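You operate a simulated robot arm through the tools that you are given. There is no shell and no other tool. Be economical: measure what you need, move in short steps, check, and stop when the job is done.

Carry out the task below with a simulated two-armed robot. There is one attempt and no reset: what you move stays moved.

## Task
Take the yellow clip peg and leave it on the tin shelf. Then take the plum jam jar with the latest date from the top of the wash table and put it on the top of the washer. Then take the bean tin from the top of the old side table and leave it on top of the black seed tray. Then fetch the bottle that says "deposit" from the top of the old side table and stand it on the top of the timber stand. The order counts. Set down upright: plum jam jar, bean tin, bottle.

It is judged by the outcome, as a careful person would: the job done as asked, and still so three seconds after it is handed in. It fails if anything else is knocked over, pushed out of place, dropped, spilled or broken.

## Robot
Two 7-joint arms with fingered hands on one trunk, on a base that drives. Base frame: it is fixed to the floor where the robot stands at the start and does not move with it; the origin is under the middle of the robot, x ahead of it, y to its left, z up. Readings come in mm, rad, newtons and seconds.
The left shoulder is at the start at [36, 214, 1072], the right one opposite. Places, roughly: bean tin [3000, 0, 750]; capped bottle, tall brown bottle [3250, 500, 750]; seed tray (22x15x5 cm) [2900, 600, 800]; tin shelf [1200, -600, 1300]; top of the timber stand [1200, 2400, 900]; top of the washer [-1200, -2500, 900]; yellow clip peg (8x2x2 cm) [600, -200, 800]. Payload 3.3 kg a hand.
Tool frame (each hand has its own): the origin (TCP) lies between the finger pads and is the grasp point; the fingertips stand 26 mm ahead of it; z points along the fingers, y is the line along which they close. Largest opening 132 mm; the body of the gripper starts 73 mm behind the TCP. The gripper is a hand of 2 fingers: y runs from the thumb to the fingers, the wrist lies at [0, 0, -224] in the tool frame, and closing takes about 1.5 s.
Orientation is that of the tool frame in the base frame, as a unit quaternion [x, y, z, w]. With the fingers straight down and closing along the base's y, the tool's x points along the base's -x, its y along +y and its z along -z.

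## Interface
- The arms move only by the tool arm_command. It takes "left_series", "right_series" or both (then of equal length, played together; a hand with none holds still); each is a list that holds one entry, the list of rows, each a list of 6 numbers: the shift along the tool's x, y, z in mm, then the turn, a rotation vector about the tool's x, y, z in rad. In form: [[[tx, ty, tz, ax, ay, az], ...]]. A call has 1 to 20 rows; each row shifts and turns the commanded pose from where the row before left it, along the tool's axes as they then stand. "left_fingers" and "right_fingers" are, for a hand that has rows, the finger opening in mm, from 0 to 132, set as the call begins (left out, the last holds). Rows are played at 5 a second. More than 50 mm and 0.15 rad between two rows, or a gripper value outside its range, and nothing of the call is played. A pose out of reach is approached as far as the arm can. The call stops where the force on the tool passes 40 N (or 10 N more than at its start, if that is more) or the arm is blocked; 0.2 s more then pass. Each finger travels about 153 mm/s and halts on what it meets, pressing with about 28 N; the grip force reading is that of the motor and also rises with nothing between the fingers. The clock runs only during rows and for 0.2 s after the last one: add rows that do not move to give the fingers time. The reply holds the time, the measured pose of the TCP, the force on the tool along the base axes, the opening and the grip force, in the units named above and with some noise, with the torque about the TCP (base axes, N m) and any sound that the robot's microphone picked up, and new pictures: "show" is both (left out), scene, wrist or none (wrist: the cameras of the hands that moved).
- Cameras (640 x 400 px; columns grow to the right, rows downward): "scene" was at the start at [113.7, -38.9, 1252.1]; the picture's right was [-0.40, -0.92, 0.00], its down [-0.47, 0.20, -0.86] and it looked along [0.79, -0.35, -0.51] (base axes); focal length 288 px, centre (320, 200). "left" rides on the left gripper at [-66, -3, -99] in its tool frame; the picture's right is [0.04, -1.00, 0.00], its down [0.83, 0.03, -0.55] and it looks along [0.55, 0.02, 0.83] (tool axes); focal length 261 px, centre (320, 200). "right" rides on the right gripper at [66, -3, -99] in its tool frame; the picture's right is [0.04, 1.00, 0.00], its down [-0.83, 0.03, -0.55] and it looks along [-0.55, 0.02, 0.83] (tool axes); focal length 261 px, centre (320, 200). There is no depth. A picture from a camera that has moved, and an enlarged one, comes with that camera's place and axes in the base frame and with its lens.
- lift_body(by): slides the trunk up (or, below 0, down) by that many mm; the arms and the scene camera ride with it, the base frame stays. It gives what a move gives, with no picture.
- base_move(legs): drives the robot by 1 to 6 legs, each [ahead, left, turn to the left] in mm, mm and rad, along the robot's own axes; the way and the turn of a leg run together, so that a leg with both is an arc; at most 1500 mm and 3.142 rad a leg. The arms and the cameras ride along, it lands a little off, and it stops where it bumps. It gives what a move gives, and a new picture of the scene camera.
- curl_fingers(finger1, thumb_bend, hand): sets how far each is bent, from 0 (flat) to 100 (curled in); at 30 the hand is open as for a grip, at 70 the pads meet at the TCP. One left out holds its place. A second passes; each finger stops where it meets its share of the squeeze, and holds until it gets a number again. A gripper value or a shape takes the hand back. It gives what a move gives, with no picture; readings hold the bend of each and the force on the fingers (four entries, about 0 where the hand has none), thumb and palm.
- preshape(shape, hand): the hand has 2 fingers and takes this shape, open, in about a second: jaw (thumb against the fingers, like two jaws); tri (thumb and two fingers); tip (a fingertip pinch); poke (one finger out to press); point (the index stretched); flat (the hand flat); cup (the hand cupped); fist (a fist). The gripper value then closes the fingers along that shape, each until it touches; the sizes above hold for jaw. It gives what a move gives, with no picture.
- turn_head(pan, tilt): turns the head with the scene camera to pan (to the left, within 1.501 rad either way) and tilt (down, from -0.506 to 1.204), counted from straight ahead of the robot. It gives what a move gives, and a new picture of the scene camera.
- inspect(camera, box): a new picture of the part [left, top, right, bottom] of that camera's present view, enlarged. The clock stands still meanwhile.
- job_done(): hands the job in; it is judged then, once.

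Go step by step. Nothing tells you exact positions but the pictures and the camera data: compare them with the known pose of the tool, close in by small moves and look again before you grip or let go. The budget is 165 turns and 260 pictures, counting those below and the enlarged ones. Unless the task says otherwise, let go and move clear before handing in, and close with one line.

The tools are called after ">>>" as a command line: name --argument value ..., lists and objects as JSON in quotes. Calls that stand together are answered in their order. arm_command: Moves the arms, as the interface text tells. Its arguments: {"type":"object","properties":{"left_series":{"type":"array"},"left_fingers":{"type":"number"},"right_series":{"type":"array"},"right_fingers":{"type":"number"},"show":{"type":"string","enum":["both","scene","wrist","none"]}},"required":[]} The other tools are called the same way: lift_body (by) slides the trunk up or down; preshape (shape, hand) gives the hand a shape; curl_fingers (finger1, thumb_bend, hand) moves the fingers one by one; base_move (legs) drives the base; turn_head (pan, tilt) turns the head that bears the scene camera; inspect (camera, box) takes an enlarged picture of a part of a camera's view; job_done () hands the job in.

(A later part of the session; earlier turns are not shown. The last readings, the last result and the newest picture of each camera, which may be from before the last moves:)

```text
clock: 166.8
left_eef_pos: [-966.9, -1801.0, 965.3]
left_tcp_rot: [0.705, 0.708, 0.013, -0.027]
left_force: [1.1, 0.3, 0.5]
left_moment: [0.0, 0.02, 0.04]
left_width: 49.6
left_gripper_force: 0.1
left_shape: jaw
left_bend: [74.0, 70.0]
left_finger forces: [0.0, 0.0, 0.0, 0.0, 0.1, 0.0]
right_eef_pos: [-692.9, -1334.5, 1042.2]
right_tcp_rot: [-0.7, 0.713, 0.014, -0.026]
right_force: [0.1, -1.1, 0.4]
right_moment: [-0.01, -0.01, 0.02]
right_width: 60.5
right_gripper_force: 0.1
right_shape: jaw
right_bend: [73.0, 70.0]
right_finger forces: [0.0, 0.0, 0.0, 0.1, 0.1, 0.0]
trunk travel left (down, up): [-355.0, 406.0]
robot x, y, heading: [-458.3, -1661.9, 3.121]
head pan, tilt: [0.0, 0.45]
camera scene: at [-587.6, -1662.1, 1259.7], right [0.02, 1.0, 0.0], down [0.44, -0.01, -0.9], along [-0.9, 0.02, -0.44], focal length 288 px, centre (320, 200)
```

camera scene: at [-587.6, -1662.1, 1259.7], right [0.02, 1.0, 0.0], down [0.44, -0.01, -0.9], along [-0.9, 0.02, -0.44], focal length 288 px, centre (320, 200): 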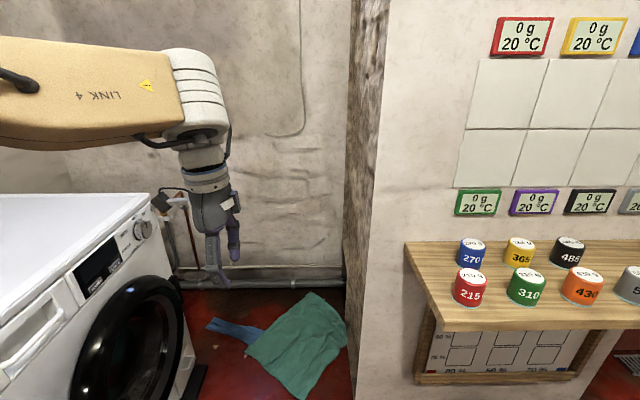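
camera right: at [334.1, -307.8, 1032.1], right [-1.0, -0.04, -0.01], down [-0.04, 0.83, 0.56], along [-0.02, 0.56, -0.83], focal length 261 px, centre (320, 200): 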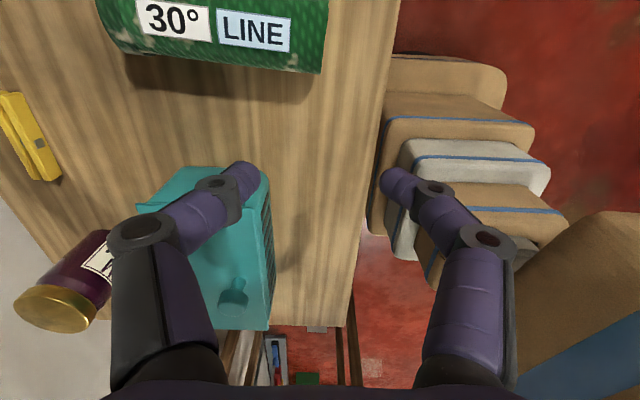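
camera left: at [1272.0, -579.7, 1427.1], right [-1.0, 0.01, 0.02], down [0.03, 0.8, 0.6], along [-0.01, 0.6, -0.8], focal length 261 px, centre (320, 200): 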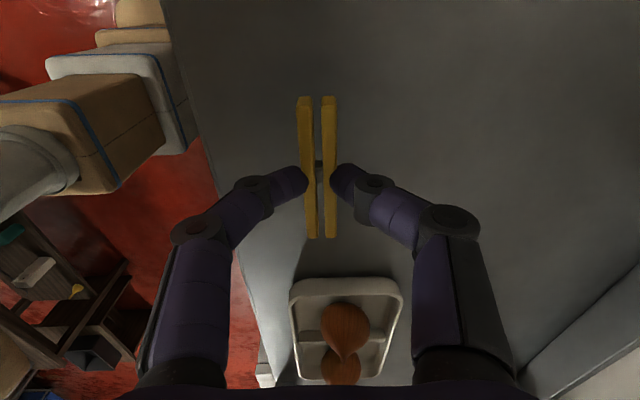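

I'm back on this side; the washers are to my left. I look at them once now to know the goal.

>>> turn_head --pan 1.1 --tilt 0.4

```text
clock: 168.2
left_eef_pos: [-967.3, -1799.3, 967.6]
left_tcp_rot: [0.706, 0.708, 0.013, -0.027]
left_force: [0.4, 0.2, 0.4]
left_moment: [0.0, 0.01, 0.0]
left_width: 49.4
left_gripper_force: 0.0
left_shape: jaw
left_bend: [74.0, 70.0]
left_finger forces: [0.1, 0.1, 0.0, 0.0, 0.1, 0.1]
right_eef_pos: [-691.4, -1332.3, 1041.7]
right_tcp_rot: [-0.7, 0.713, 0.015, -0.025]
right_force: [0.2, 0.8, -0.6]
right_moment: [0.0, 0.01, 0.01]
right_width: 60.2
right_gripper_force: 0.0
right_shape: jaw
right_bend: [73.0, 70.0]
right_finger forces: [0.0, 0.0, 0.1, 0.1, 0.1, 0.1]
trunk travel left (down, up): [-355.0, 406.0]
robot x, y, heading: [-459.4, -1666.0, 3.121]
head pan, tilt: [1.1, 0.4]
camera scene: at [-539.3, -1745.6, 1264.4], right [-0.88, 0.47, 0.0], down [0.18, 0.34, -0.92], along [-0.44, -0.81, -0.39], focal length 288 px, centre (320, 200)
```

scene: 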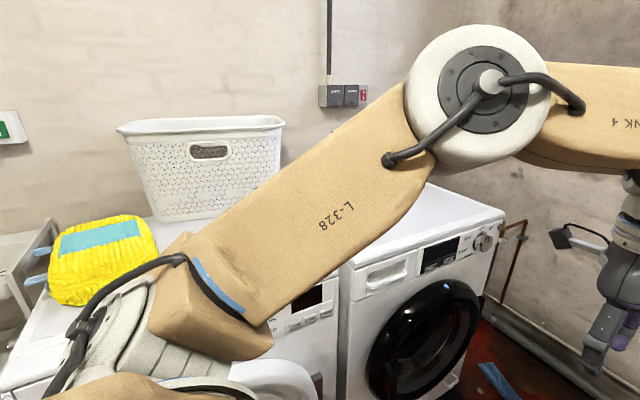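

The machine standing at x≈-1200 (black door, clear top) matches the given washer place. Now I go back to the wash table and read the jar dates.

>>> base_move --legs '[[0, -1150, 0.0], [0, 0, -3.12]]'

>>> turn_head --pan 0.0 --tilt 0.45

```text
clock: 181.4
left_eef_pos: [71.7, -397.0, 965.9]
left_tcp_rot: [-0.696, 0.717, -0.028, -0.013]
left_force: [-0.5, -0.1, 0.3]
left_moment: [0.01, -0.03, -0.01]
left_width: 49.8
left_gripper_force: 0.1
left_shape: jaw
left_bend: [74.0, 70.0]
left_finger forces: [0.1, 0.0, 0.0, 0.0, 0.0, 0.0]
right_eef_pos: [-218.1, -854.4, 1041.9]
right_tcp_rot: [0.725, 0.688, 0.025, 0.016]
right_force: [-0.1, -0.7, 0.9]
right_moment: [-0.02, -0.01, 0.02]
right_width: 60.2
right_gripper_force: 0.0
right_shape: jaw
right_bend: [73.0, 70.0]
right_finger forces: [0.1, 0.0, 0.1, 0.1, 0.1, 0.1]
trunk travel left (down, up): [-355.0, 406.0]
robot x, y, heading: [-441.8, -519.1, -0.056]
head pan, tilt: [1.1, 0.4]
camera scene: at [-362.3, -441.9, 1264.4], right [0.86, -0.5, 0.0], down [-0.2, -0.34, -0.92], along [0.46, 0.8, -0.39], focal length 288 px, centre (320, 200)
```

scene: 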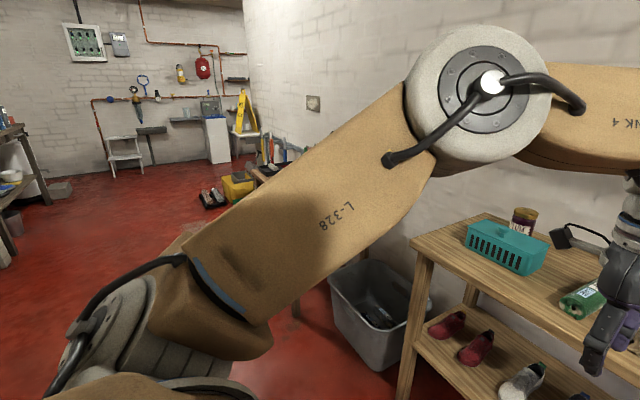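

```text
clock: 182.8
left_eef_pos: [71.6, -396.0, 967.1]
left_tcp_rot: [-0.695, 0.719, -0.027, -0.014]
left_force: [-0.5, -0.6, -0.1]
left_moment: [-0.01, 0.02, -0.02]
left_width: 49.6
left_gripper_force: 0.1
left_shape: jaw
left_bend: [74.0, 70.0]
left_finger forces: [0.0, 0.0, 0.1, 0.0, 0.0, 0.0]
right_eef_pos: [-217.3, -853.5, 1042.8]
right_tcp_rot: [0.725, 0.688, 0.025, 0.016]
right_force: [0.2, -0.4, 0.3]
right_moment: [0.0, 0.02, 0.0]
right_width: 60.2
right_gripper_force: 0.1
right_shape: jaw
right_bend: [73.0, 70.0]
right_finger forces: [0.1, 0.0, 0.0, 0.0, 0.0, 0.0]
trunk travel left (down, up): [-355.0, 406.0]
robot x, y, heading: [-442.7, -519.2, -0.055]
head pan, tilt: [0.0, 0.45]
camera scene: at [-317.1, -527.0, 1259.7], right [-0.06, -1.0, 0.0], down [-0.43, 0.02, -0.9], along [0.9, -0.05, -0.44], focal length 288 px, centre (320, 200)
```

scene: 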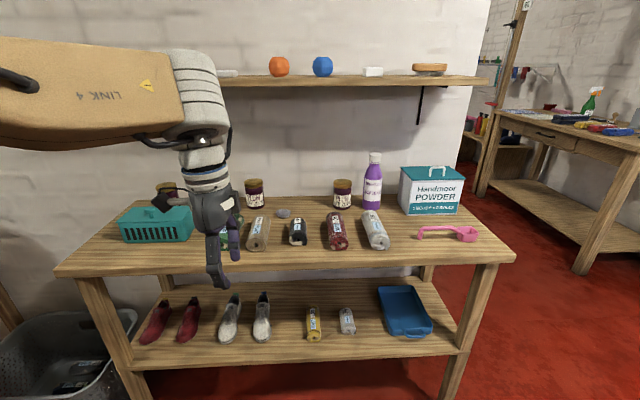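

Now I zoom in on the labels.

>>> inspect --camera "scene" --box '[230, 160, 294, 220]'

>>> inspect --camera "scene" --box '[315, 160, 379, 220]'

>>> inspect --camera "left" --box '[0, 0, 640, 400]'

```text
6.67 times, centred on (262, 190) of scene
camera zoom: at [-317.1, -527.0, 1259.7], right [-0.06, -1.0, 0.0], down [-0.43, 0.02, -0.9], along [0.9, -0.05, -0.44], focal length 1922 px, centre (707, 267)
```

zoom: 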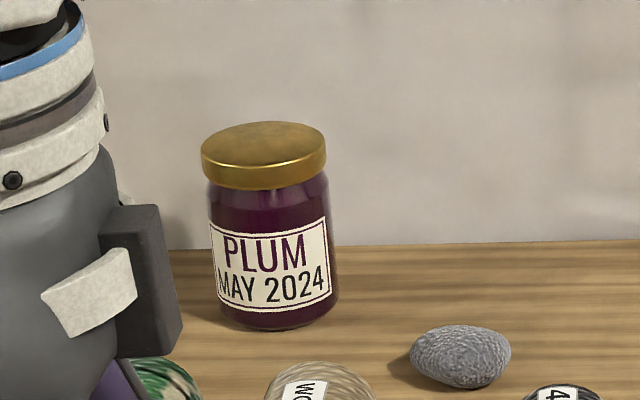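

```text
6.67 times, centred on (347, 190) of scene
camera zoom: at [-317.1, -527.0, 1259.7], right [-0.06, -1.0, 0.0], down [-0.43, 0.02, -0.9], along [0.9, -0.05, -0.44], focal length 1922 px, centre (140, 267)
```

zoom: 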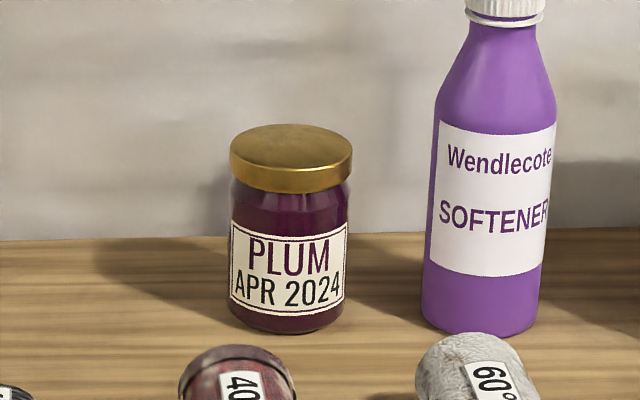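

```text
1.00 times, centred on (320, 200) of left
camera zoom: at [73.7, -324.9, 1061.1], right [1.0, -0.07, 0.02], down [-0.07, -0.8, 0.6], along [-0.02, -0.6, -0.8], focal length 261 px, centre (320, 200)
```

zoom: 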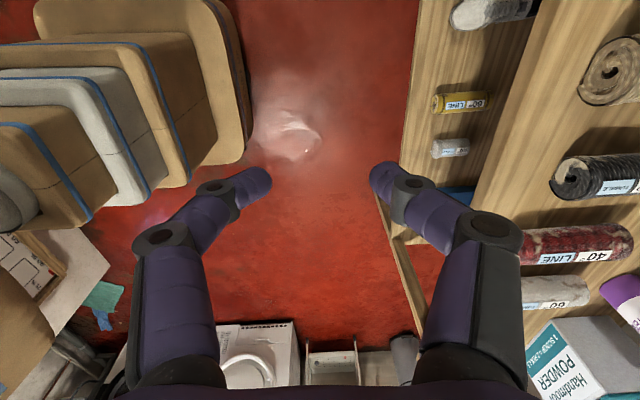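

The jars read MAY 2024 and APR 2024; the third (left) looked like "JUN 2024" and I will confirm it. I prepare the left hand: turned so it closes along y, pitched forward to come in over the teal box.

>>> arm_command --left_series '[[[0, 0, 0, 0, 0, 0.1428], [0, 0, 0, 0, 0, 0.1428], [0, 0, 0, 0, 0, 0.1428], [0, 0, 0, 0, 0, 0.1428], [0, 0, 0, 0, 0, 0.1428], [0, 0, 0, 0, 0, 0.1428], [0, 0, 0, 0, 0, 0.1428], [0, 0, 0, 0, 0, 0.1428], [0, 0, 0, 0, 0, 0.1428], [0, 0, 0, 0, 0, 0.1428], [0, 0, 0, 0, 0, 0.1428], [0, 0, 0, 0, -0.14, 0], [0, 0, 0, 0, -0.14, 0], [0, 0, 0, 0, -0.14, 0], [0, 0, 0, 0, -0.14, 0], [0, 0, 0, 0, -0.14, 0], [0, 0, 0, 0, 0, 0]]]' --left_fingers 110 --show "none"

>>> base_move --legs '[[0, 260, 0.055]]'

```text
clock: 186.4
left_eef_pos: [72.1, -397.1, 966.5]
left_tcp_rot: [0.005, 0.935, -0.033, 0.353]
left_force: [0.1, 0.7, 0.4]
left_moment: [0.02, 0.0, -0.01]
left_width: 109.5
left_gripper_force: 0.2
left_shape: jaw
left_bend: [56.0, 39.0]
left_finger forces: [0.0, 0.1, 0.0, 0.1, 0.1, 0.0]
right_eef_pos: [-218.9, -853.8, 1042.4]
right_tcp_rot: [0.725, 0.689, 0.025, 0.015]
right_force: [0.1, -0.1, 0.4]
right_moment: [-0.02, -0.01, 0.01]
right_width: 60.3
right_gripper_force: 0.1
right_shape: jaw
right_bend: [73.0, 70.0]
right_finger forces: [0.0, 0.0, 0.0, 0.1, 0.0, 0.1]
trunk travel left (down, up): [-355.0, 406.0]
robot x, y, heading: [-438.9, -516.1, -0.056]
head pan, tilt: [0.0, 0.45]
```

```text
clock: 188.2
left_eef_pos: [71.5, -110.2, 967.0]
left_tcp_rot: [-0.022, 0.935, -0.023, 0.353]
left_force: [0.5, 0.6, -0.8]
left_moment: [0.02, 0.06, 0.01]
left_width: 109.5
left_gripper_force: 0.1
left_shape: jaw
left_bend: [56.0, 39.0]
left_finger forces: [0.0, 0.0, 0.1, 0.1, 0.0, 0.0]
right_eef_pos: [-193.0, -582.7, 1044.1]
right_tcp_rot: [0.705, 0.708, 0.026, 0.016]
right_force: [-0.1, 1.0, -0.4]
right_moment: [-0.01, 0.02, -0.02]
right_width: 60.2
right_gripper_force: 0.0
right_shape: jaw
right_bend: [73.0, 70.0]
right_finger forces: [0.0, 0.1, 0.0, 0.0, 0.0, 0.1]
trunk travel left (down, up): [-355.0, 406.0]
robot x, y, heading: [-432.3, -260.0, 0.003]
head pan, tilt: [0.0, 0.45]
camera scene: at [-309.8, -260.8, 1259.7], right [0.0, -1.0, 0.0], down [-0.44, 0.0, -0.9], along [0.9, 0.0, -0.44], focal length 288 px, centre (320, 200)
```

scene: 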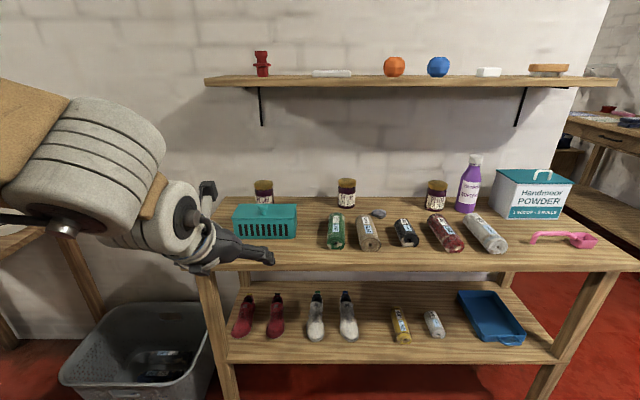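

>>> inspect --camera "scene" --box '[225, 165, 305, 225]'

```text
6.67 times, centred on (265, 195) of scene
camera zoom: at [-309.8, -260.8, 1259.7], right [0.0, -1.0, 0.0], down [-0.44, 0.0, -0.9], along [0.9, 0.0, -0.44], focal length 1922 px, centre (687, 233)
```

zoom: 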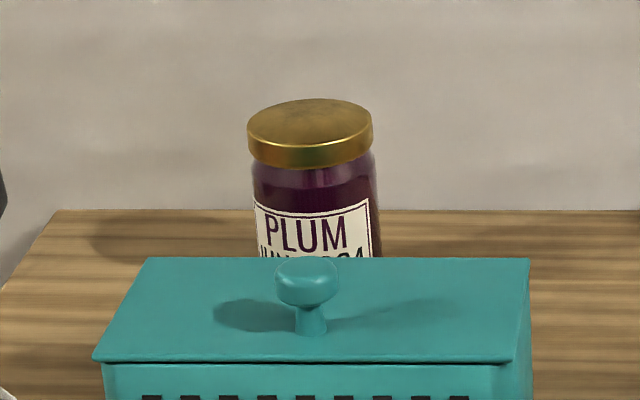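

It reads JUN – so JUN 2024 is the latest date; that jar's lid is at about [571, -75, 899]. I drive in with the pitched hand above the box.

>>> base_move --legs '[[430, 35, 0]]'

>>> inspect --camera "left" --box '[0, 0, 640, 400]'

```text
clock: 190.9
left_eef_pos: [512.2, -71.2, 967.0]
left_tcp_rot: [-0.025, 0.935, -0.021, 0.352]
left_force: [0.1, 0.1, -0.2]
left_moment: [0.01, -0.03, 0.01]
left_width: 109.5
left_gripper_force: 0.0
left_shape: jaw
left_bend: [56.0, 39.0]
left_finger forces: [0.1, 0.1, 0.0, 0.0, 0.0, 0.1]
right_eef_pos: [252.4, -543.5, 1041.8]
right_tcp_rot: [0.703, 0.71, 0.026, 0.014]
right_force: [-0.5, -0.6, -0.3]
right_moment: [-0.01, 0.03, 0.02]
right_width: 60.5
right_gripper_force: 0.1
right_shape: jaw
right_bend: [73.0, 70.0]
right_finger forces: [0.0, 0.0, 0.0, 0.0, 0.0, 0.1]
trunk travel left (down, up): [-355.0, 406.0]
robot x, y, heading: [8.2, -221.6, 0.006]
head pan, tilt: [0.0, 0.45]
camera scene: at [132.3, -223.5, 1259.6], right [0.01, -1.0, 0.0], down [-0.44, 0.0, -0.9], along [0.9, 0.01, -0.44], focal length 288 px, centre (320, 200)
```

scene: 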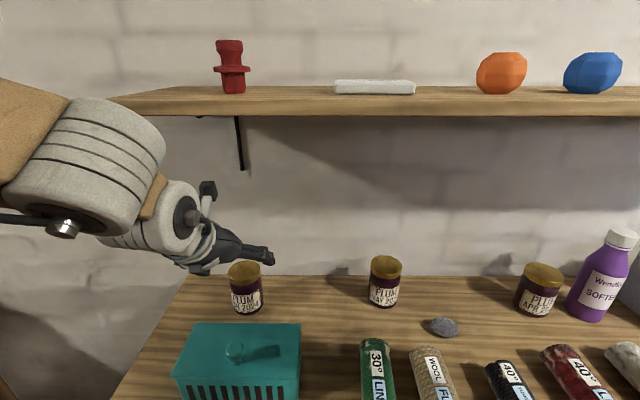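

```text
1.00 times, centred on (320, 200) of left
camera zoom: at [495.3, -65.4, 1083.0], right [0.0, -1.0, 0.03], down [-0.99, -0.01, -0.14], along [0.14, -0.03, -0.99], focal length 261 px, centre (320, 200)
```

zoom: 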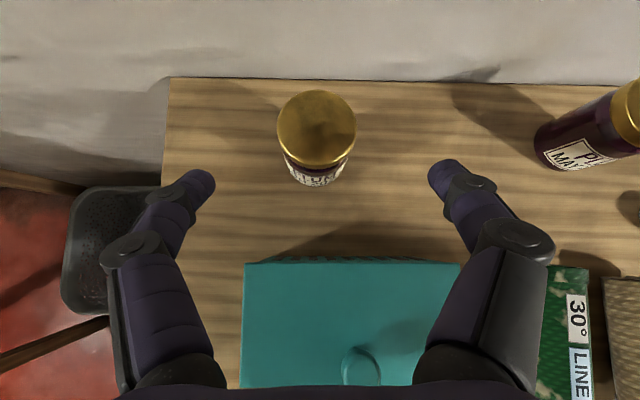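

The view from above confirms the jar at about [575, -69]. I advance, fingers straddling it.

>>> arm_command --left_series '[[[4.7, 0.5, 23.8, 0, 0, 0], [4.7, 0.5, 23.8, 0, 0, 0], [4.7, 0.5, 23.8, 0, 0, 0], [0, 0, 0, 0, 0, 0]]]'

```text
clock: 191.9
left_eef_pos: [549.3, -70.7, 905.0]
left_tcp_rot: [-0.024, 0.935, -0.022, 0.354]
left_force: [0.8, -0.2, 0.3]
left_moment: [-0.01, -0.01, 0.0]
left_width: 109.7
left_gripper_force: 0.1
left_shape: jaw
left_bend: [56.0, 39.0]
left_finger forces: [0.1, 0.0, 0.1, 0.0, 0.0, 0.0]
right_eef_pos: [251.2, -544.1, 1041.2]
right_tcp_rot: [0.703, 0.71, 0.025, 0.015]
right_force: [-0.3, -0.5, 0.2]
right_moment: [0.01, -0.04, 0.01]
right_width: 60.2
right_gripper_force: 0.0
right_shape: jaw
right_bend: [73.0, 70.0]
right_finger forces: [0.0, 0.0, 0.1, 0.1, 0.1, 0.1]
trunk travel left (down, up): [-355.0, 406.0]
robot x, y, heading: [10.7, -225.0, 0.007]
head pan, tilt: [0.0, 0.45]
camera scene: at [131.5, -223.7, 1259.7], right [0.01, -1.0, 0.0], down [-0.44, 0.0, -0.9], along [0.9, 0.01, -0.44], focal length 288 px, centre (320, 200)
camera left: at [532.9, -66.1, 1021.4], right [0.0, -1.0, 0.03], down [-0.99, -0.01, -0.14], along [0.14, -0.03, -0.99], focal length 261 px, centre (320, 200)
```

scene: 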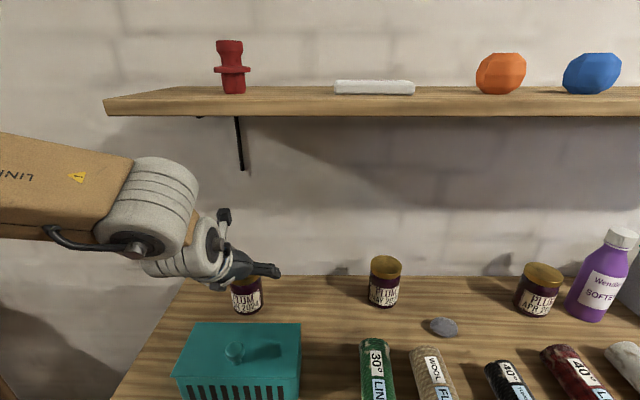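
left: 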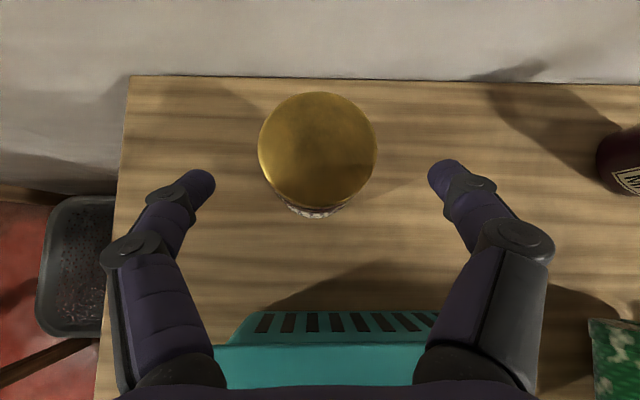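

>>> arm_command --left_series '[[[3.5, 0.7, 16, 0, 0, 0], [3.5, 0.7, 16, 0, 0, 0], [3.5, 0.7, 16, 0, 0, 0], [0, 0, 0, 0, 0, 0]]]' --show "wrist"

```text
clock: 192.9
left_eef_pos: [572.0, -70.6, 859.5]
left_tcp_rot: [-0.024, 0.935, -0.022, 0.354]
left_force: [0.0, 0.3, 0.5]
left_moment: [0.0, 0.02, -0.01]
left_width: 109.6
left_gripper_force: 0.0
left_shape: jaw
left_bend: [56.0, 39.0]
left_finger forces: [0.0, 0.0, 0.0, 0.0, 0.1, 0.0]
right_eef_pos: [251.9, -542.8, 1042.0]
right_tcp_rot: [0.704, 0.71, 0.026, 0.014]
right_force: [0.9, -0.4, 0.0]
right_moment: [-0.01, -0.01, 0.05]
right_width: 60.4
right_gripper_force: 0.0
right_shape: jaw
right_bend: [73.0, 70.0]
right_finger forces: [0.1, 0.0, 0.0, 0.0, 0.0, 0.0]
trunk travel left (down, up): [-355.0, 406.0]
robot x, y, heading: [9.1, -221.9, 0.007]
head pan, tilt: [0.0, 0.45]
camera left: at [555.3, -65.0, 976.3], right [0.0, -1.0, 0.03], down [-0.99, -0.01, -0.14], along [0.14, -0.03, -0.99], focal length 261 px, centre (320, 200)
```

left: 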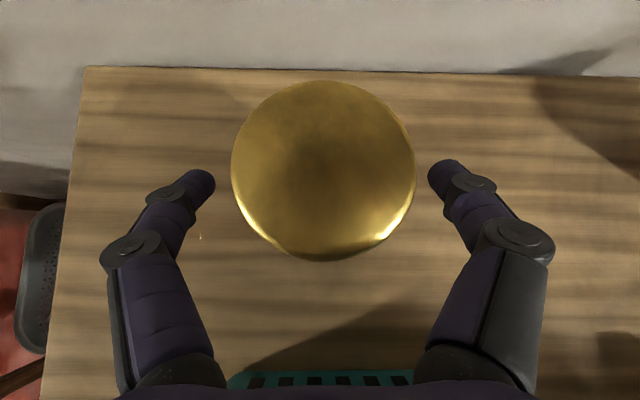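

The jar is centred between the fingers. I close.

>>> arm_command --left_series '[[[0, 0, 0, 0, 0, 0], [0, 0, 0, 0, 0, 0], [0, 0, 0, 0, 0, 0], [0, 0, 0, 0, 0, 0], [0, 0, 0, 0, 0, 0], [0, 0, 0, 0, 0, 0], [0, 0, 0, 0, 0, 0], [0, 0, 0, 0, 0, 0]]]' --left_fingers 0 --show "wrist"

```text
clock: 194.7
left_eef_pos: [572.1, -68.8, 858.4]
left_tcp_rot: [-0.026, 0.935, -0.021, 0.353]
left_force: [0.8, 0.1, -0.1]
left_moment: [0.01, 0.0, 0.03]
left_width: 53.1
left_gripper_force: 28.1
left_shape: jaw
left_bend: [73.0, 70.0]
left_finger forces: [24.7, 0.0, 0.1, 0.0, 25.7, 0.0]
right_eef_pos: [251.1, -543.7, 1042.2]
right_tcp_rot: [0.703, 0.71, 0.026, 0.015]
right_force: [-1.1, 0.2, -0.4]
right_moment: [0.0, 0.01, 0.0]
right_width: 60.1
right_gripper_force: 0.0
right_shape: jaw
right_bend: [73.0, 70.0]
right_finger forces: [0.0, 0.0, 0.0, 0.1, 0.0, 0.0]
trunk travel left (down, up): [-355.0, 406.0]
robot x, y, heading: [7.8, -223.0, 0.006]
head pan, tilt: [0.0, 0.45]
camera left: at [555.4, -65.0, 976.2], right [0.0, -1.0, 0.03], down [-0.99, -0.01, -0.14], along [0.14, -0.03, -0.99], focal length 261 px, centre (320, 200)
```

left: 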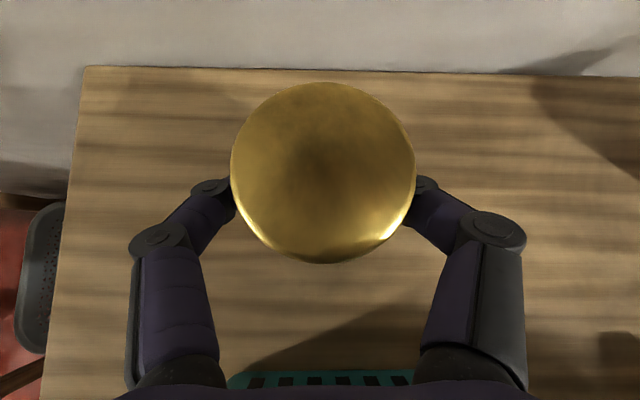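

Gripped. I lift gently, then up and back.

>>> arm_command --left_series '[[[-6.6, 0, -7.5, 0, 0, 0], [-6.6, 0, -7.5, 0, 0, 0], [-5, 0, -20, 0, 0, 0], [-5, 0, -20, 0, 0, 0], [-5, 0, -20, 0, 0, 0], [-5, 0, -20, 0, 0, 0], [-5, 0, -20, 0, 0, 0], [0, 0, 0, 0, 0, 0]]]'

```text
clock: 196.5
left_eef_pos: [522.6, -65.2, 972.3]
left_tcp_rot: [-0.024, 0.935, -0.022, 0.353]
left_force: [-0.4, 0.0, -3.6]
left_moment: [0.03, 0.0, 0.03]
left_width: 53.1
left_gripper_force: 27.7
left_shape: jaw
left_bend: [73.0, 70.0]
left_finger forces: [24.9, 0.0, 0.0, 0.1, 25.5, 0.1]
right_eef_pos: [251.2, -544.4, 1042.8]
right_tcp_rot: [0.703, 0.71, 0.025, 0.014]
right_force: [0.4, 0.2, 0.4]
right_moment: [0.0, -0.04, 0.01]
right_width: 60.2
right_gripper_force: 0.0
right_shape: jaw
right_bend: [73.0, 70.0]
right_finger forces: [0.1, 0.0, 0.0, 0.0, 0.1, 0.0]
trunk travel left (down, up): [-355.0, 406.0]
robot x, y, heading: [6.3, -219.8, 0.009]
head pan, tilt: [0.0, 0.45]
camera scene: at [132.1, -223.4, 1259.6], right [0.01, -1.0, 0.0], down [-0.44, 0.0, -0.9], along [0.9, 0.01, -0.44], focal length 288 px, centre (320, 200)
camera left: at [506.4, -60.8, 1088.6], right [0.0, -1.0, 0.03], down [-0.99, -0.01, -0.14], along [0.14, -0.03, -0.99], focal length 261 px, centre (320, 200)
```

scene: 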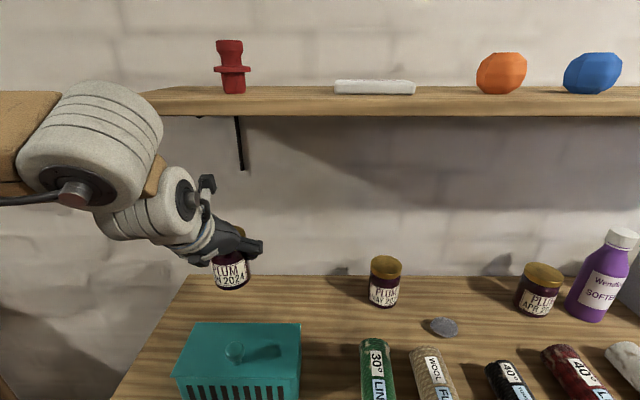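
left: 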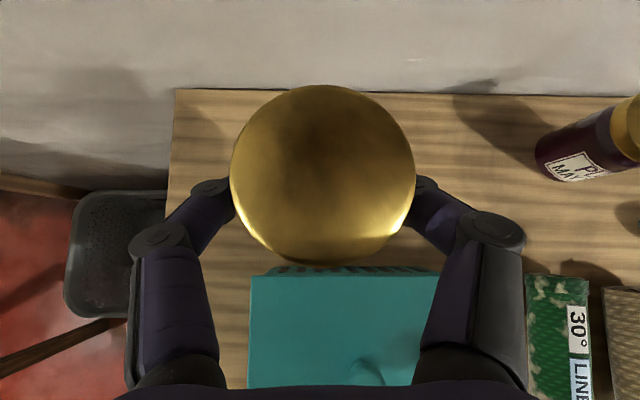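

>>> inspect --camera "scene" --box '[200, 240, 264, 300]'

>>> base_move --legs '[[-450, 0, 0]]'

```text
6.67 times, centred on (232, 270) of scene
camera zoom: at [132.1, -223.4, 1259.6], right [0.01, -1.0, 0.0], down [-0.44, 0.0, -0.9], along [0.9, 0.01, -0.44], focal length 1922 px, centre (907, -267)
```

zoom: 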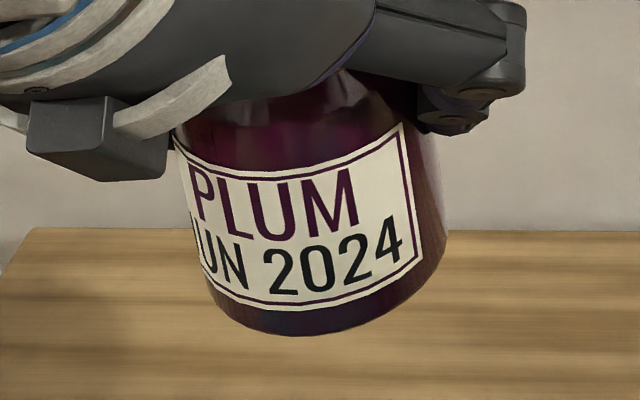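

```text
clock: 199.2
left_eef_pos: [75.3, -66.7, 972.3]
left_tcp_rot: [-0.028, 0.935, -0.02, 0.354]
left_force: [-1.1, -0.5, -3.4]
left_moment: [0.03, 0.05, 0.01]
left_width: 53.1
left_gripper_force: 28.1
left_shape: jaw
left_bend: [73.0, 70.0]
left_finger forces: [24.8, 0.0, 0.0, 0.0, 25.5, 0.0]
right_eef_pos: [-193.8, -547.1, 1042.0]
right_tcp_rot: [0.701, 0.712, 0.026, 0.014]
right_force: [-0.6, 0.1, 0.1]
right_moment: [-0.01, 0.0, 0.02]
right_width: 60.2
right_gripper_force: 0.0
right_shape: jaw
right_bend: [73.0, 70.0]
right_finger forces: [0.0, 0.0, 0.0, 0.0, 0.1, 0.1]
trunk travel left (down, up): [-355.0, 406.0]
robot x, y, heading: [-437.0, -231.8, 0.011]
head pan, tilt: [0.0, 0.45]
camera scene: at [-315.3, -227.4, 1259.7], right [0.01, -1.0, 0.0], down [-0.44, -0.01, -0.9], along [0.9, 0.01, -0.44], focal length 288 px, centre (320, 200)
```

scene: 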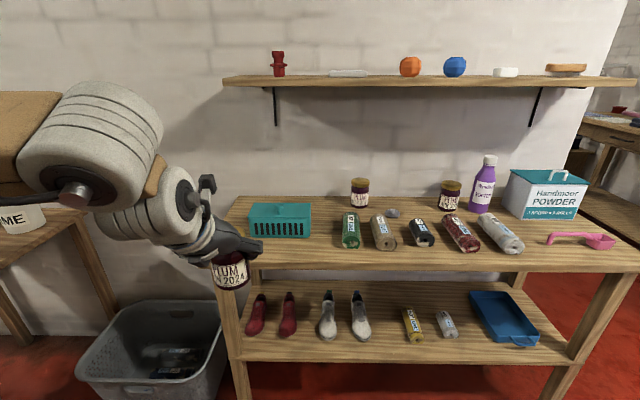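

The label is confirmed: JUN 2024. I raise the trunk, drive toward the washers and turn to face them.

>>> lift_body --by 300

>>> base_move --legs '[[0, -1270, 0], [0, 0, -1.58]]'

>>> turn_head --pan -0.5 --tilt 0.5

```text
clock: 202.2
left_eef_pos: [76.6, -66.5, 1271.2]
left_tcp_rot: [-0.028, 0.935, -0.02, 0.353]
left_force: [-0.3, 0.7, -4.2]
left_moment: [-0.01, 0.03, -0.01]
left_width: 52.6
left_gripper_force: 28.2
left_shape: jaw
left_bend: [73.0, 70.0]
left_finger forces: [24.8, 0.0, 0.1, 0.0, 25.5, 0.1]
right_eef_pos: [-193.3, -546.4, 1341.8]
right_tcp_rot: [0.702, 0.712, 0.025, 0.013]
right_force: [0.5, 0.9, 0.5]
right_moment: [-0.01, -0.01, 0.01]
right_width: 60.1
right_gripper_force: 0.1
right_shape: jaw
right_bend: [73.0, 70.0]
right_finger forces: [0.1, 0.1, 0.1, 0.0, 0.0, 0.0]
trunk travel left (down, up): [-655.0, 106.0]
robot x, y, heading: [-435.7, -225.6, 0.017]
head pan, tilt: [0.0, 0.45]
```

```text
clock: 212.6
left_eef_pos: [-294.0, -2028.6, 1274.1]
left_tcp_rot: [0.658, 0.665, -0.269, 0.228]
left_force: [0.5, 0.1, -3.8]
left_moment: [0.01, 0.0, 0.01]
left_width: 52.9
left_gripper_force: 27.9
left_shape: jaw
left_bend: [73.0, 70.0]
left_finger forces: [24.6, 0.0, 0.0, 0.0, 25.2, 0.1]
right_eef_pos: [-759.6, -1736.7, 1341.9]
right_tcp_rot: [0.999, -0.017, 0.007, 0.029]
right_force: [0.0, -0.1, 0.6]
right_moment: [0.01, 0.0, 0.02]
right_width: 60.1
right_gripper_force: 0.0
right_shape: jaw
right_bend: [73.0, 70.0]
right_finger forces: [0.0, 0.0, 0.0, 0.0, 0.1, 0.1]
trunk travel left (down, up): [-655.0, 106.0]
robot x, y, heading: [-425.9, -1508.4, -1.607]
head pan, tilt: [0.0, 0.45]
camera scene: at [-434.8, -1614.2, 1560.7], right [-1.0, 0.04, 0.0], down [0.02, 0.44, -0.9], along [-0.03, -0.9, -0.44], focal length 288 px, centre (320, 200)
```

scene: 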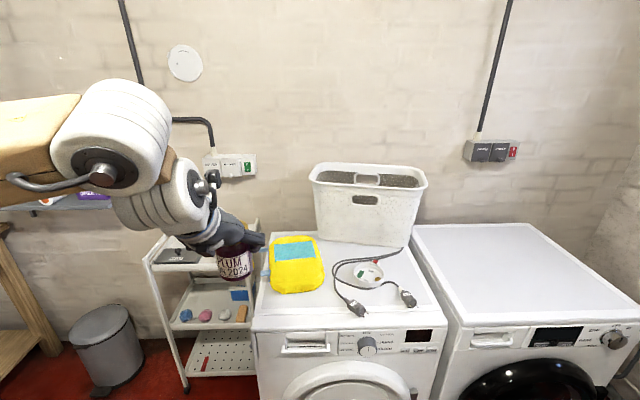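

```text
clock: 213.5
left_eef_pos: [-295.5, -2029.2, 1271.5]
left_tcp_rot: [0.658, 0.665, -0.27, 0.229]
left_force: [-0.2, -0.7, -4.7]
left_moment: [0.04, 0.03, 0.02]
left_width: 52.6
left_gripper_force: 27.9
left_shape: jaw
left_bend: [73.0, 70.0]
left_finger forces: [24.6, 0.0, 0.1, 0.0, 25.3, 0.1]
right_eef_pos: [-761.3, -1738.2, 1343.3]
right_tcp_rot: [0.999, -0.017, 0.008, 0.028]
right_force: [0.1, 0.6, 0.5]
right_moment: [-0.01, -0.01, -0.02]
right_width: 60.6
right_gripper_force: 0.0
right_shape: jaw
right_bend: [73.0, 70.0]
right_finger forces: [0.0, 0.0, 0.0, 0.1, 0.0, 0.0]
trunk travel left (down, up): [-655.0, 106.0]
robot x, y, heading: [-432.9, -1507.9, -1.6]
head pan, tilt: [-0.499, 0.499]
camera scene: at [-477.8, -1600.7, 1556.2], right [-0.86, 0.51, 0.0], down [0.24, 0.41, -0.88], along [-0.45, -0.76, -0.48], focal length 288 px, centre (320, 200)
```

scene: 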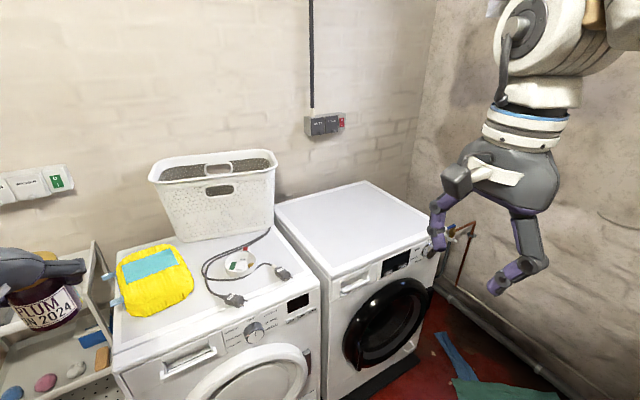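

>>> inspect --camera "scene" --box '[320, 230, 448, 310]'

>>> inspect --camera "scene" --box '[140, 290, 332, 400]'

```text
5.00 times, centred on (384, 270) of scene
camera zoom: at [-477.8, -1600.7, 1556.2], right [-0.86, 0.51, 0.0], down [0.24, 0.41, -0.88], along [-0.45, -0.76, -0.48], focal length 1442 px, centre (0, -150)
```

zoom: 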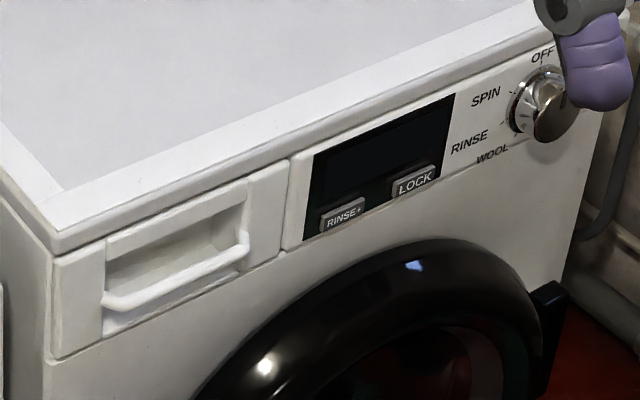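

```text
3.33 times, centred on (236, 345) of scene
camera zoom: at [-477.8, -1600.7, 1556.2], right [-0.86, 0.51, 0.0], down [0.24, 0.41, -0.88], along [-0.45, -0.76, -0.48], focal length 961 px, centre (600, -283)
```

zoom: 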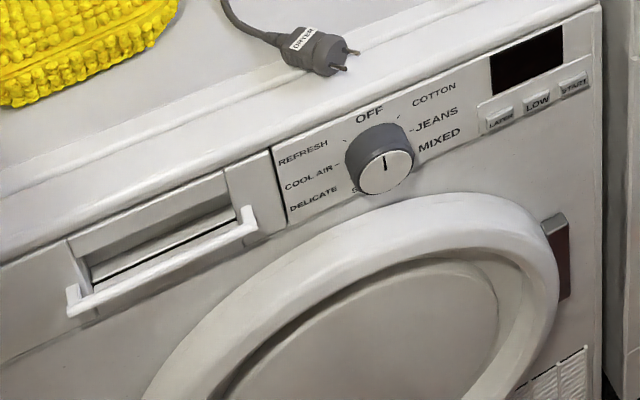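

The right-hand machine (SPIN/RINSE/WOOL) is the washer; its top is empty. I move over in front of it.

>>> base_move --legs '[[290, 0, 0.03], [0, -680, 0]]'

>>> turn_head --pan 0.1 --tilt 0.75

```text
clock: 218.9
left_eef_pos: [-977.1, -2319.7, 1272.0]
left_tcp_rot: [0.651, 0.672, -0.268, 0.231]
left_force: [0.3, 0.0, -3.3]
left_moment: [0.01, -0.05, 0.01]
left_width: 53.0
left_gripper_force: 28.0
left_shape: jaw
left_bend: [73.0, 70.0]
left_finger forces: [24.6, 0.1, 0.1, 0.1, 25.4, 0.0]
right_eef_pos: [-1447.6, -2038.5, 1342.2]
right_tcp_rot: [1.0, -0.005, 0.008, 0.028]
right_force: [-0.6, -0.3, 0.1]
right_moment: [0.0, 0.03, 0.01]
right_width: 60.1
right_gripper_force: 0.0
right_shape: jaw
right_bend: [73.0, 70.0]
right_finger forces: [0.0, 0.0, 0.0, 0.0, 0.0, 0.0]
trunk travel left (down, up): [-655.0, 106.0]
robot x, y, heading: [-1118.5, -1798.8, -1.582]
head pan, tilt: [-0.499, 0.499]
camera scene: at [-1169.4, -1894.2, 1556.2], right [-0.87, 0.49, 0.0], down [0.23, 0.42, -0.88], along [-0.43, -0.77, -0.48], focal length 288 px, centre (320, 200)
```

scene: 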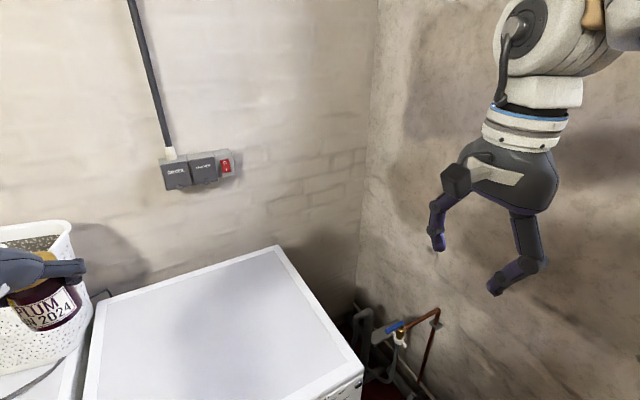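

```text
clock: 219.9
left_eef_pos: [-975.6, -2318.6, 1271.3]
left_tcp_rot: [0.65, 0.673, -0.267, 0.232]
left_force: [0.0, 1.3, -4.2]
left_moment: [0.04, -0.03, -0.03]
left_width: 52.5
left_gripper_force: 28.3
left_shape: jaw
left_bend: [73.0, 70.0]
left_finger forces: [24.6, 0.1, 0.0, 0.1, 25.3, 0.1]
right_eef_pos: [-1447.5, -2038.5, 1342.4]
right_tcp_rot: [1.0, -0.004, 0.008, 0.029]
right_force: [0.3, 0.7, -0.1]
right_moment: [-0.02, -0.01, -0.01]
right_width: 60.2
right_gripper_force: 0.1
right_shape: jaw
right_bend: [73.0, 70.0]
right_finger forces: [0.0, 0.1, 0.0, 0.0, 0.1, 0.0]
trunk travel left (down, up): [-655.0, 106.0]
robot x, y, heading: [-1122.2, -1800.2, -1.589]
head pan, tilt: [0.099, 0.75]
camera scene: at [-1117.5, -1897.5, 1534.3], right [-1.0, -0.09, 0.0], down [-0.06, 0.68, -0.73], along [0.06, -0.73, -0.68], focal length 288 px, centre (320, 200)
```

scene: 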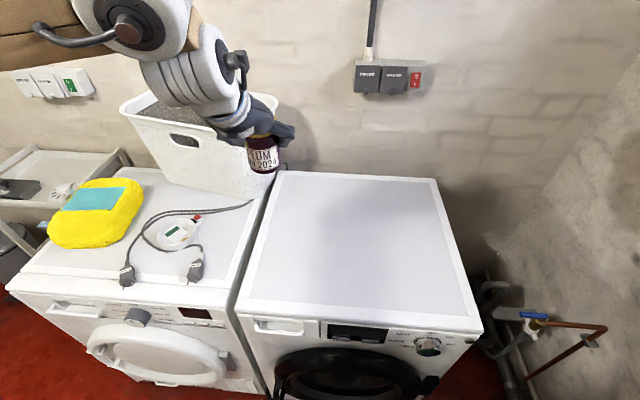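

I shift right and a little forward so the jar is over the washer's middle, then lower the trunk.

>>> base_move --legs '[[50, -160, 0.015]]'

>>> lift_body --by -270

>>> turn_head --pan 0.2 --tilt 0.6

>>> inspect --camera "left" --box '[0, 0, 640, 400]'

```text
clock: 221.4
left_eef_pos: [-1131.0, -2365.2, 1272.3]
left_tcp_rot: [0.646, 0.677, -0.265, 0.234]
left_force: [-1.7, -0.4, -4.1]
left_moment: [0.03, 0.01, 0.04]
left_width: 52.9
left_gripper_force: 27.9
left_shape: jaw
left_bend: [73.0, 70.0]
left_finger forces: [24.8, 0.0, 0.0, 0.0, 25.5, 0.1]
right_eef_pos: [-1606.9, -2090.5, 1342.9]
right_tcp_rot: [1.0, 0.0, 0.008, 0.027]
right_force: [0.5, -0.3, -0.4]
right_moment: [0.02, -0.02, 0.02]
right_width: 60.1
right_gripper_force: 0.0
right_shape: jaw
right_bend: [73.0, 70.0]
right_finger forces: [0.0, 0.1, 0.0, 0.0, 0.0, 0.0]
trunk travel left (down, up): [-655.0, 106.0]
robot x, y, heading: [-1281.7, -1849.8, -1.571]
head pan, tilt: [0.099, 0.75]
camera scene: at [-1277.8, -1946.5, 1534.2], right [-0.99, -0.1, 0.0], down [-0.07, 0.68, -0.73], along [0.07, -0.73, -0.68], focal length 288 px, centre (320, 200)
```

scene: 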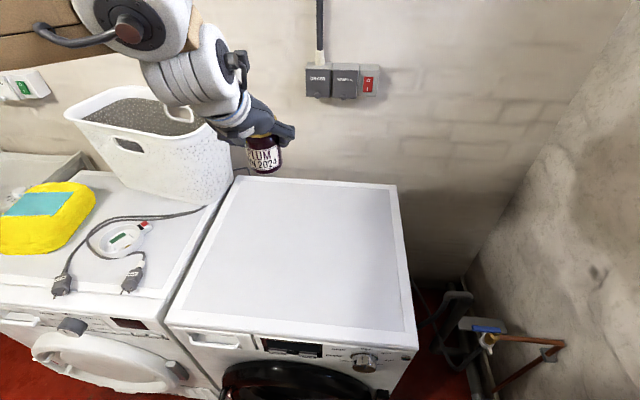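

```text
clock: 224.1
left_eef_pos: [-1129.2, -2366.1, 1002.5]
left_tcp_rot: [0.646, 0.676, -0.265, 0.234]
left_force: [0.2, -1.0, -2.4]
left_moment: [0.03, -0.01, 0.03]
left_width: 52.8
left_gripper_force: 28.7
left_shape: jaw
left_bend: [73.0, 70.0]
left_finger forces: [24.7, 0.0, 0.0, 0.0, 25.5, 0.0]
right_eef_pos: [-1606.7, -2090.6, 1072.0]
right_tcp_rot: [1.0, 0.001, 0.008, 0.029]
right_force: [0.3, 0.2, 1.0]
right_moment: [0.0, 0.03, 0.0]
right_width: 60.4
right_gripper_force: 0.1
right_shape: jaw
right_bend: [73.0, 70.0]
right_finger forces: [0.0, 0.0, 0.0, 0.0, 0.0, 0.1]
trunk travel left (down, up): [-385.0, 376.0]
robot x, y, heading: [-1282.5, -1850.4, -1.572]
head pan, tilt: [0.099, 0.75]
```

```text
clock: 224.8
left_eef_pos: [-1128.2, -2365.6, 1001.5]
left_tcp_rot: [0.646, 0.676, -0.266, 0.233]
left_force: [-0.6, 0.6, -3.1]
left_moment: [0.03, 0.0, 0.03]
left_width: 52.6
left_gripper_force: 27.8
left_shape: jaw
left_bend: [73.0, 70.0]
left_finger forces: [24.7, 0.0, 0.1, 0.0, 25.5, 0.0]
right_eef_pos: [-1606.2, -2090.4, 1073.3]
right_tcp_rot: [1.0, 0.002, 0.007, 0.029]
right_force: [0.1, 0.2, -0.4]
right_moment: [0.03, -0.02, 0.03]
right_width: 60.1
right_gripper_force: 0.0
right_shape: jaw
right_bend: [73.0, 70.0]
right_finger forces: [0.0, 0.0, 0.0, 0.0, 0.1, 0.1]
trunk travel left (down, up): [-385.0, 376.0]
robot x, y, heading: [-1284.2, -1852.8, -1.57]
head pan, tilt: [0.201, 0.6]
camera scene: at [-1267.3, -1968.0, 1276.3], right [-0.98, -0.2, 0.0], down [-0.11, 0.55, -0.82], along [0.16, -0.81, -0.57], focal length 288 px, centre (320, 200)
```

scene: 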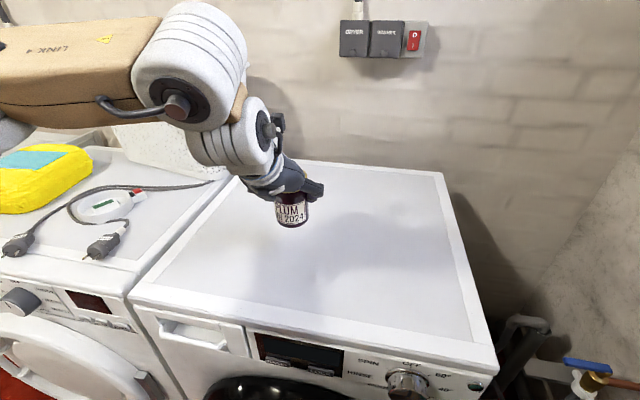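

```text
1.00 times, centred on (320, 200) of left
camera zoom: at [-1126.5, -2348.5, 1118.3], right [-1.0, 0.01, 0.03], down [0.0, 0.99, -0.14], along [-0.03, -0.14, -0.99], focal length 261 px, centre (320, 200)
```

zoom: 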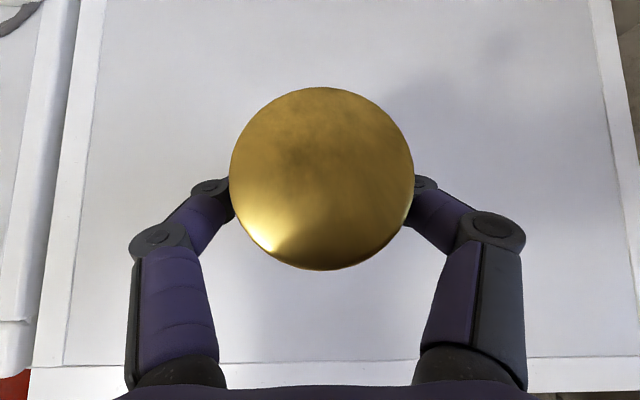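

The jar hangs over the washer's top (about z≈863). I lower it in steps.

>>> arm_command --left_series '[[[9.9, 0, 11.3, 0, 0, 0], [9.9, 0, 11.3, 0, 0, 0], [9.9, 0, 11.3, 0, 0, 0], [9.9, 0, 11.3, 0, 0, 0], [0, 0, 0, 0, 0, 0]]]' --show "scene"

```text
clock: 226.0
left_eef_pos: [-1132.4, -2365.1, 943.3]
left_tcp_rot: [0.646, 0.677, -0.266, 0.233]
left_force: [0.3, -0.1, -3.0]
left_moment: [0.03, 0.02, 0.0]
left_width: 52.6
left_gripper_force: 27.8
left_shape: jaw
left_bend: [73.0, 70.0]
left_finger forces: [24.7, 0.0, 0.0, 0.0, 25.4, 0.0]
right_eef_pos: [-1604.9, -2091.1, 1072.6]
right_tcp_rot: [1.0, 0.002, 0.008, 0.028]
right_force: [-0.4, 0.3, -0.3]
right_moment: [0.01, -0.01, 0.02]
right_width: 60.5
right_gripper_force: 0.1
right_shape: jaw
right_bend: [73.0, 70.0]
right_finger forces: [0.0, 0.0, 0.1, 0.1, 0.0, 0.0]
trunk travel left (down, up): [-385.0, 376.0]
robot x, y, heading: [-1282.7, -1848.2, -1.572]
head pan, tilt: [0.201, 0.6]
camera scene: at [-1267.2, -1967.9, 1276.4], right [-0.98, -0.2, 0.0], down [-0.11, 0.55, -0.82], along [0.17, -0.81, -0.57], focal length 288 px, centre (320, 200)
```

scene: 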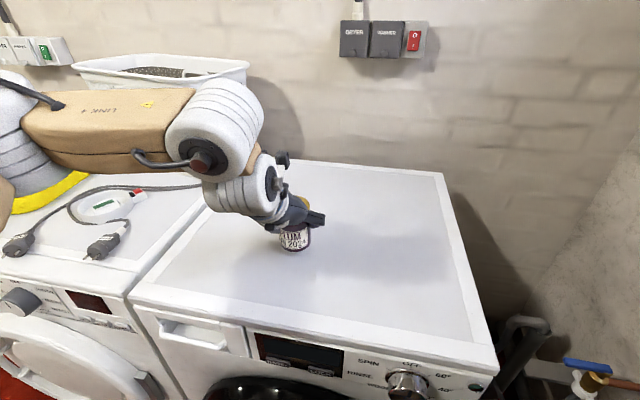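

>>> arm_command --left_series '[[[5.3, 0, 6, 0, 0, 0], [5.3, 0, 6, 0, 0, 0], [0, 0, 0, 0, 0, 0]]]' --show "none"

>>> inspect --camera "scene" --box '[240, 190, 368, 270]'

```text
clock: 226.8
left_eef_pos: [-1133.5, -2366.3, 926.7]
left_tcp_rot: [0.646, 0.676, -0.265, 0.233]
left_force: [0.1, 0.2, -3.2]
left_moment: [0.02, -0.03, 0.02]
left_width: 52.7
left_gripper_force: 28.2
left_shape: jaw
left_bend: [73.0, 70.0]
left_finger forces: [24.6, 0.0, 0.0, 0.0, 25.5, 0.0]
right_eef_pos: [-1605.4, -2090.0, 1072.2]
right_tcp_rot: [1.0, 0.001, 0.008, 0.029]
right_force: [-0.2, 0.6, -0.6]
right_moment: [0.0, -0.02, 0.02]
right_width: 60.2
right_gripper_force: 0.1
right_shape: jaw
right_bend: [73.0, 70.0]
right_finger forces: [0.0, 0.0, 0.0, 0.0, 0.0, 0.0]
trunk travel left (down, up): [-385.0, 376.0]
robot x, y, heading: [-1283.9, -1847.9, -1.57]
head pan, tilt: [0.201, 0.6]
```

```text
5.00 times, centred on (304, 230) of scene
camera zoom: at [-1267.2, -1968.0, 1276.4], right [-0.98, -0.2, 0.0], down [-0.11, 0.55, -0.82], along [0.17, -0.81, -0.57], focal length 1442 px, centre (400, 50)
```

zoom: 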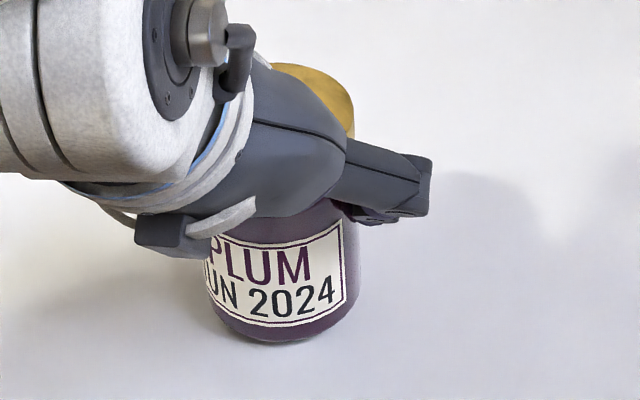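

>>> arm_command --left_series '[[[1.65, 0, 1.9, 0, 0, 0], [1.65, 0, 1.9, 0, 0, 0], [1.65, 0, 1.9, 0, 0, 0], [0, 0, 0, 0, 0, 0]]]' --show "none"

```text
clock: 227.8
left_eef_pos: [-1135.5, -2365.8, 922.7]
left_tcp_rot: [0.645, 0.676, -0.269, 0.235]
left_force: [2.4, -4.5, 30.8]
left_moment: [-0.34, -0.19, -0.02]
left_width: 53.1
left_gripper_force: 27.9
left_shape: jaw
left_bend: [74.0, 70.0]
left_finger forces: [31.4, 0.0, 0.0, 0.0, 28.4, 0.1]
right_eef_pos: [-1605.0, -2088.1, 1072.6]
right_tcp_rot: [1.0, 0.002, 0.008, 0.03]
right_force: [0.0, 0.0, 0.2]
right_moment: [0.0, 0.0, -0.03]
right_width: 60.4
right_gripper_force: 0.1
right_shape: jaw
right_bend: [73.0, 70.0]
right_finger forces: [0.0, 0.0, 0.1, 0.0, 0.0, 0.0]
trunk travel left (down, up): [-385.0, 376.0]
robot x, y, heading: [-1285.9, -1851.7, -1.576]
head pan, tilt: [0.201, 0.6]
```

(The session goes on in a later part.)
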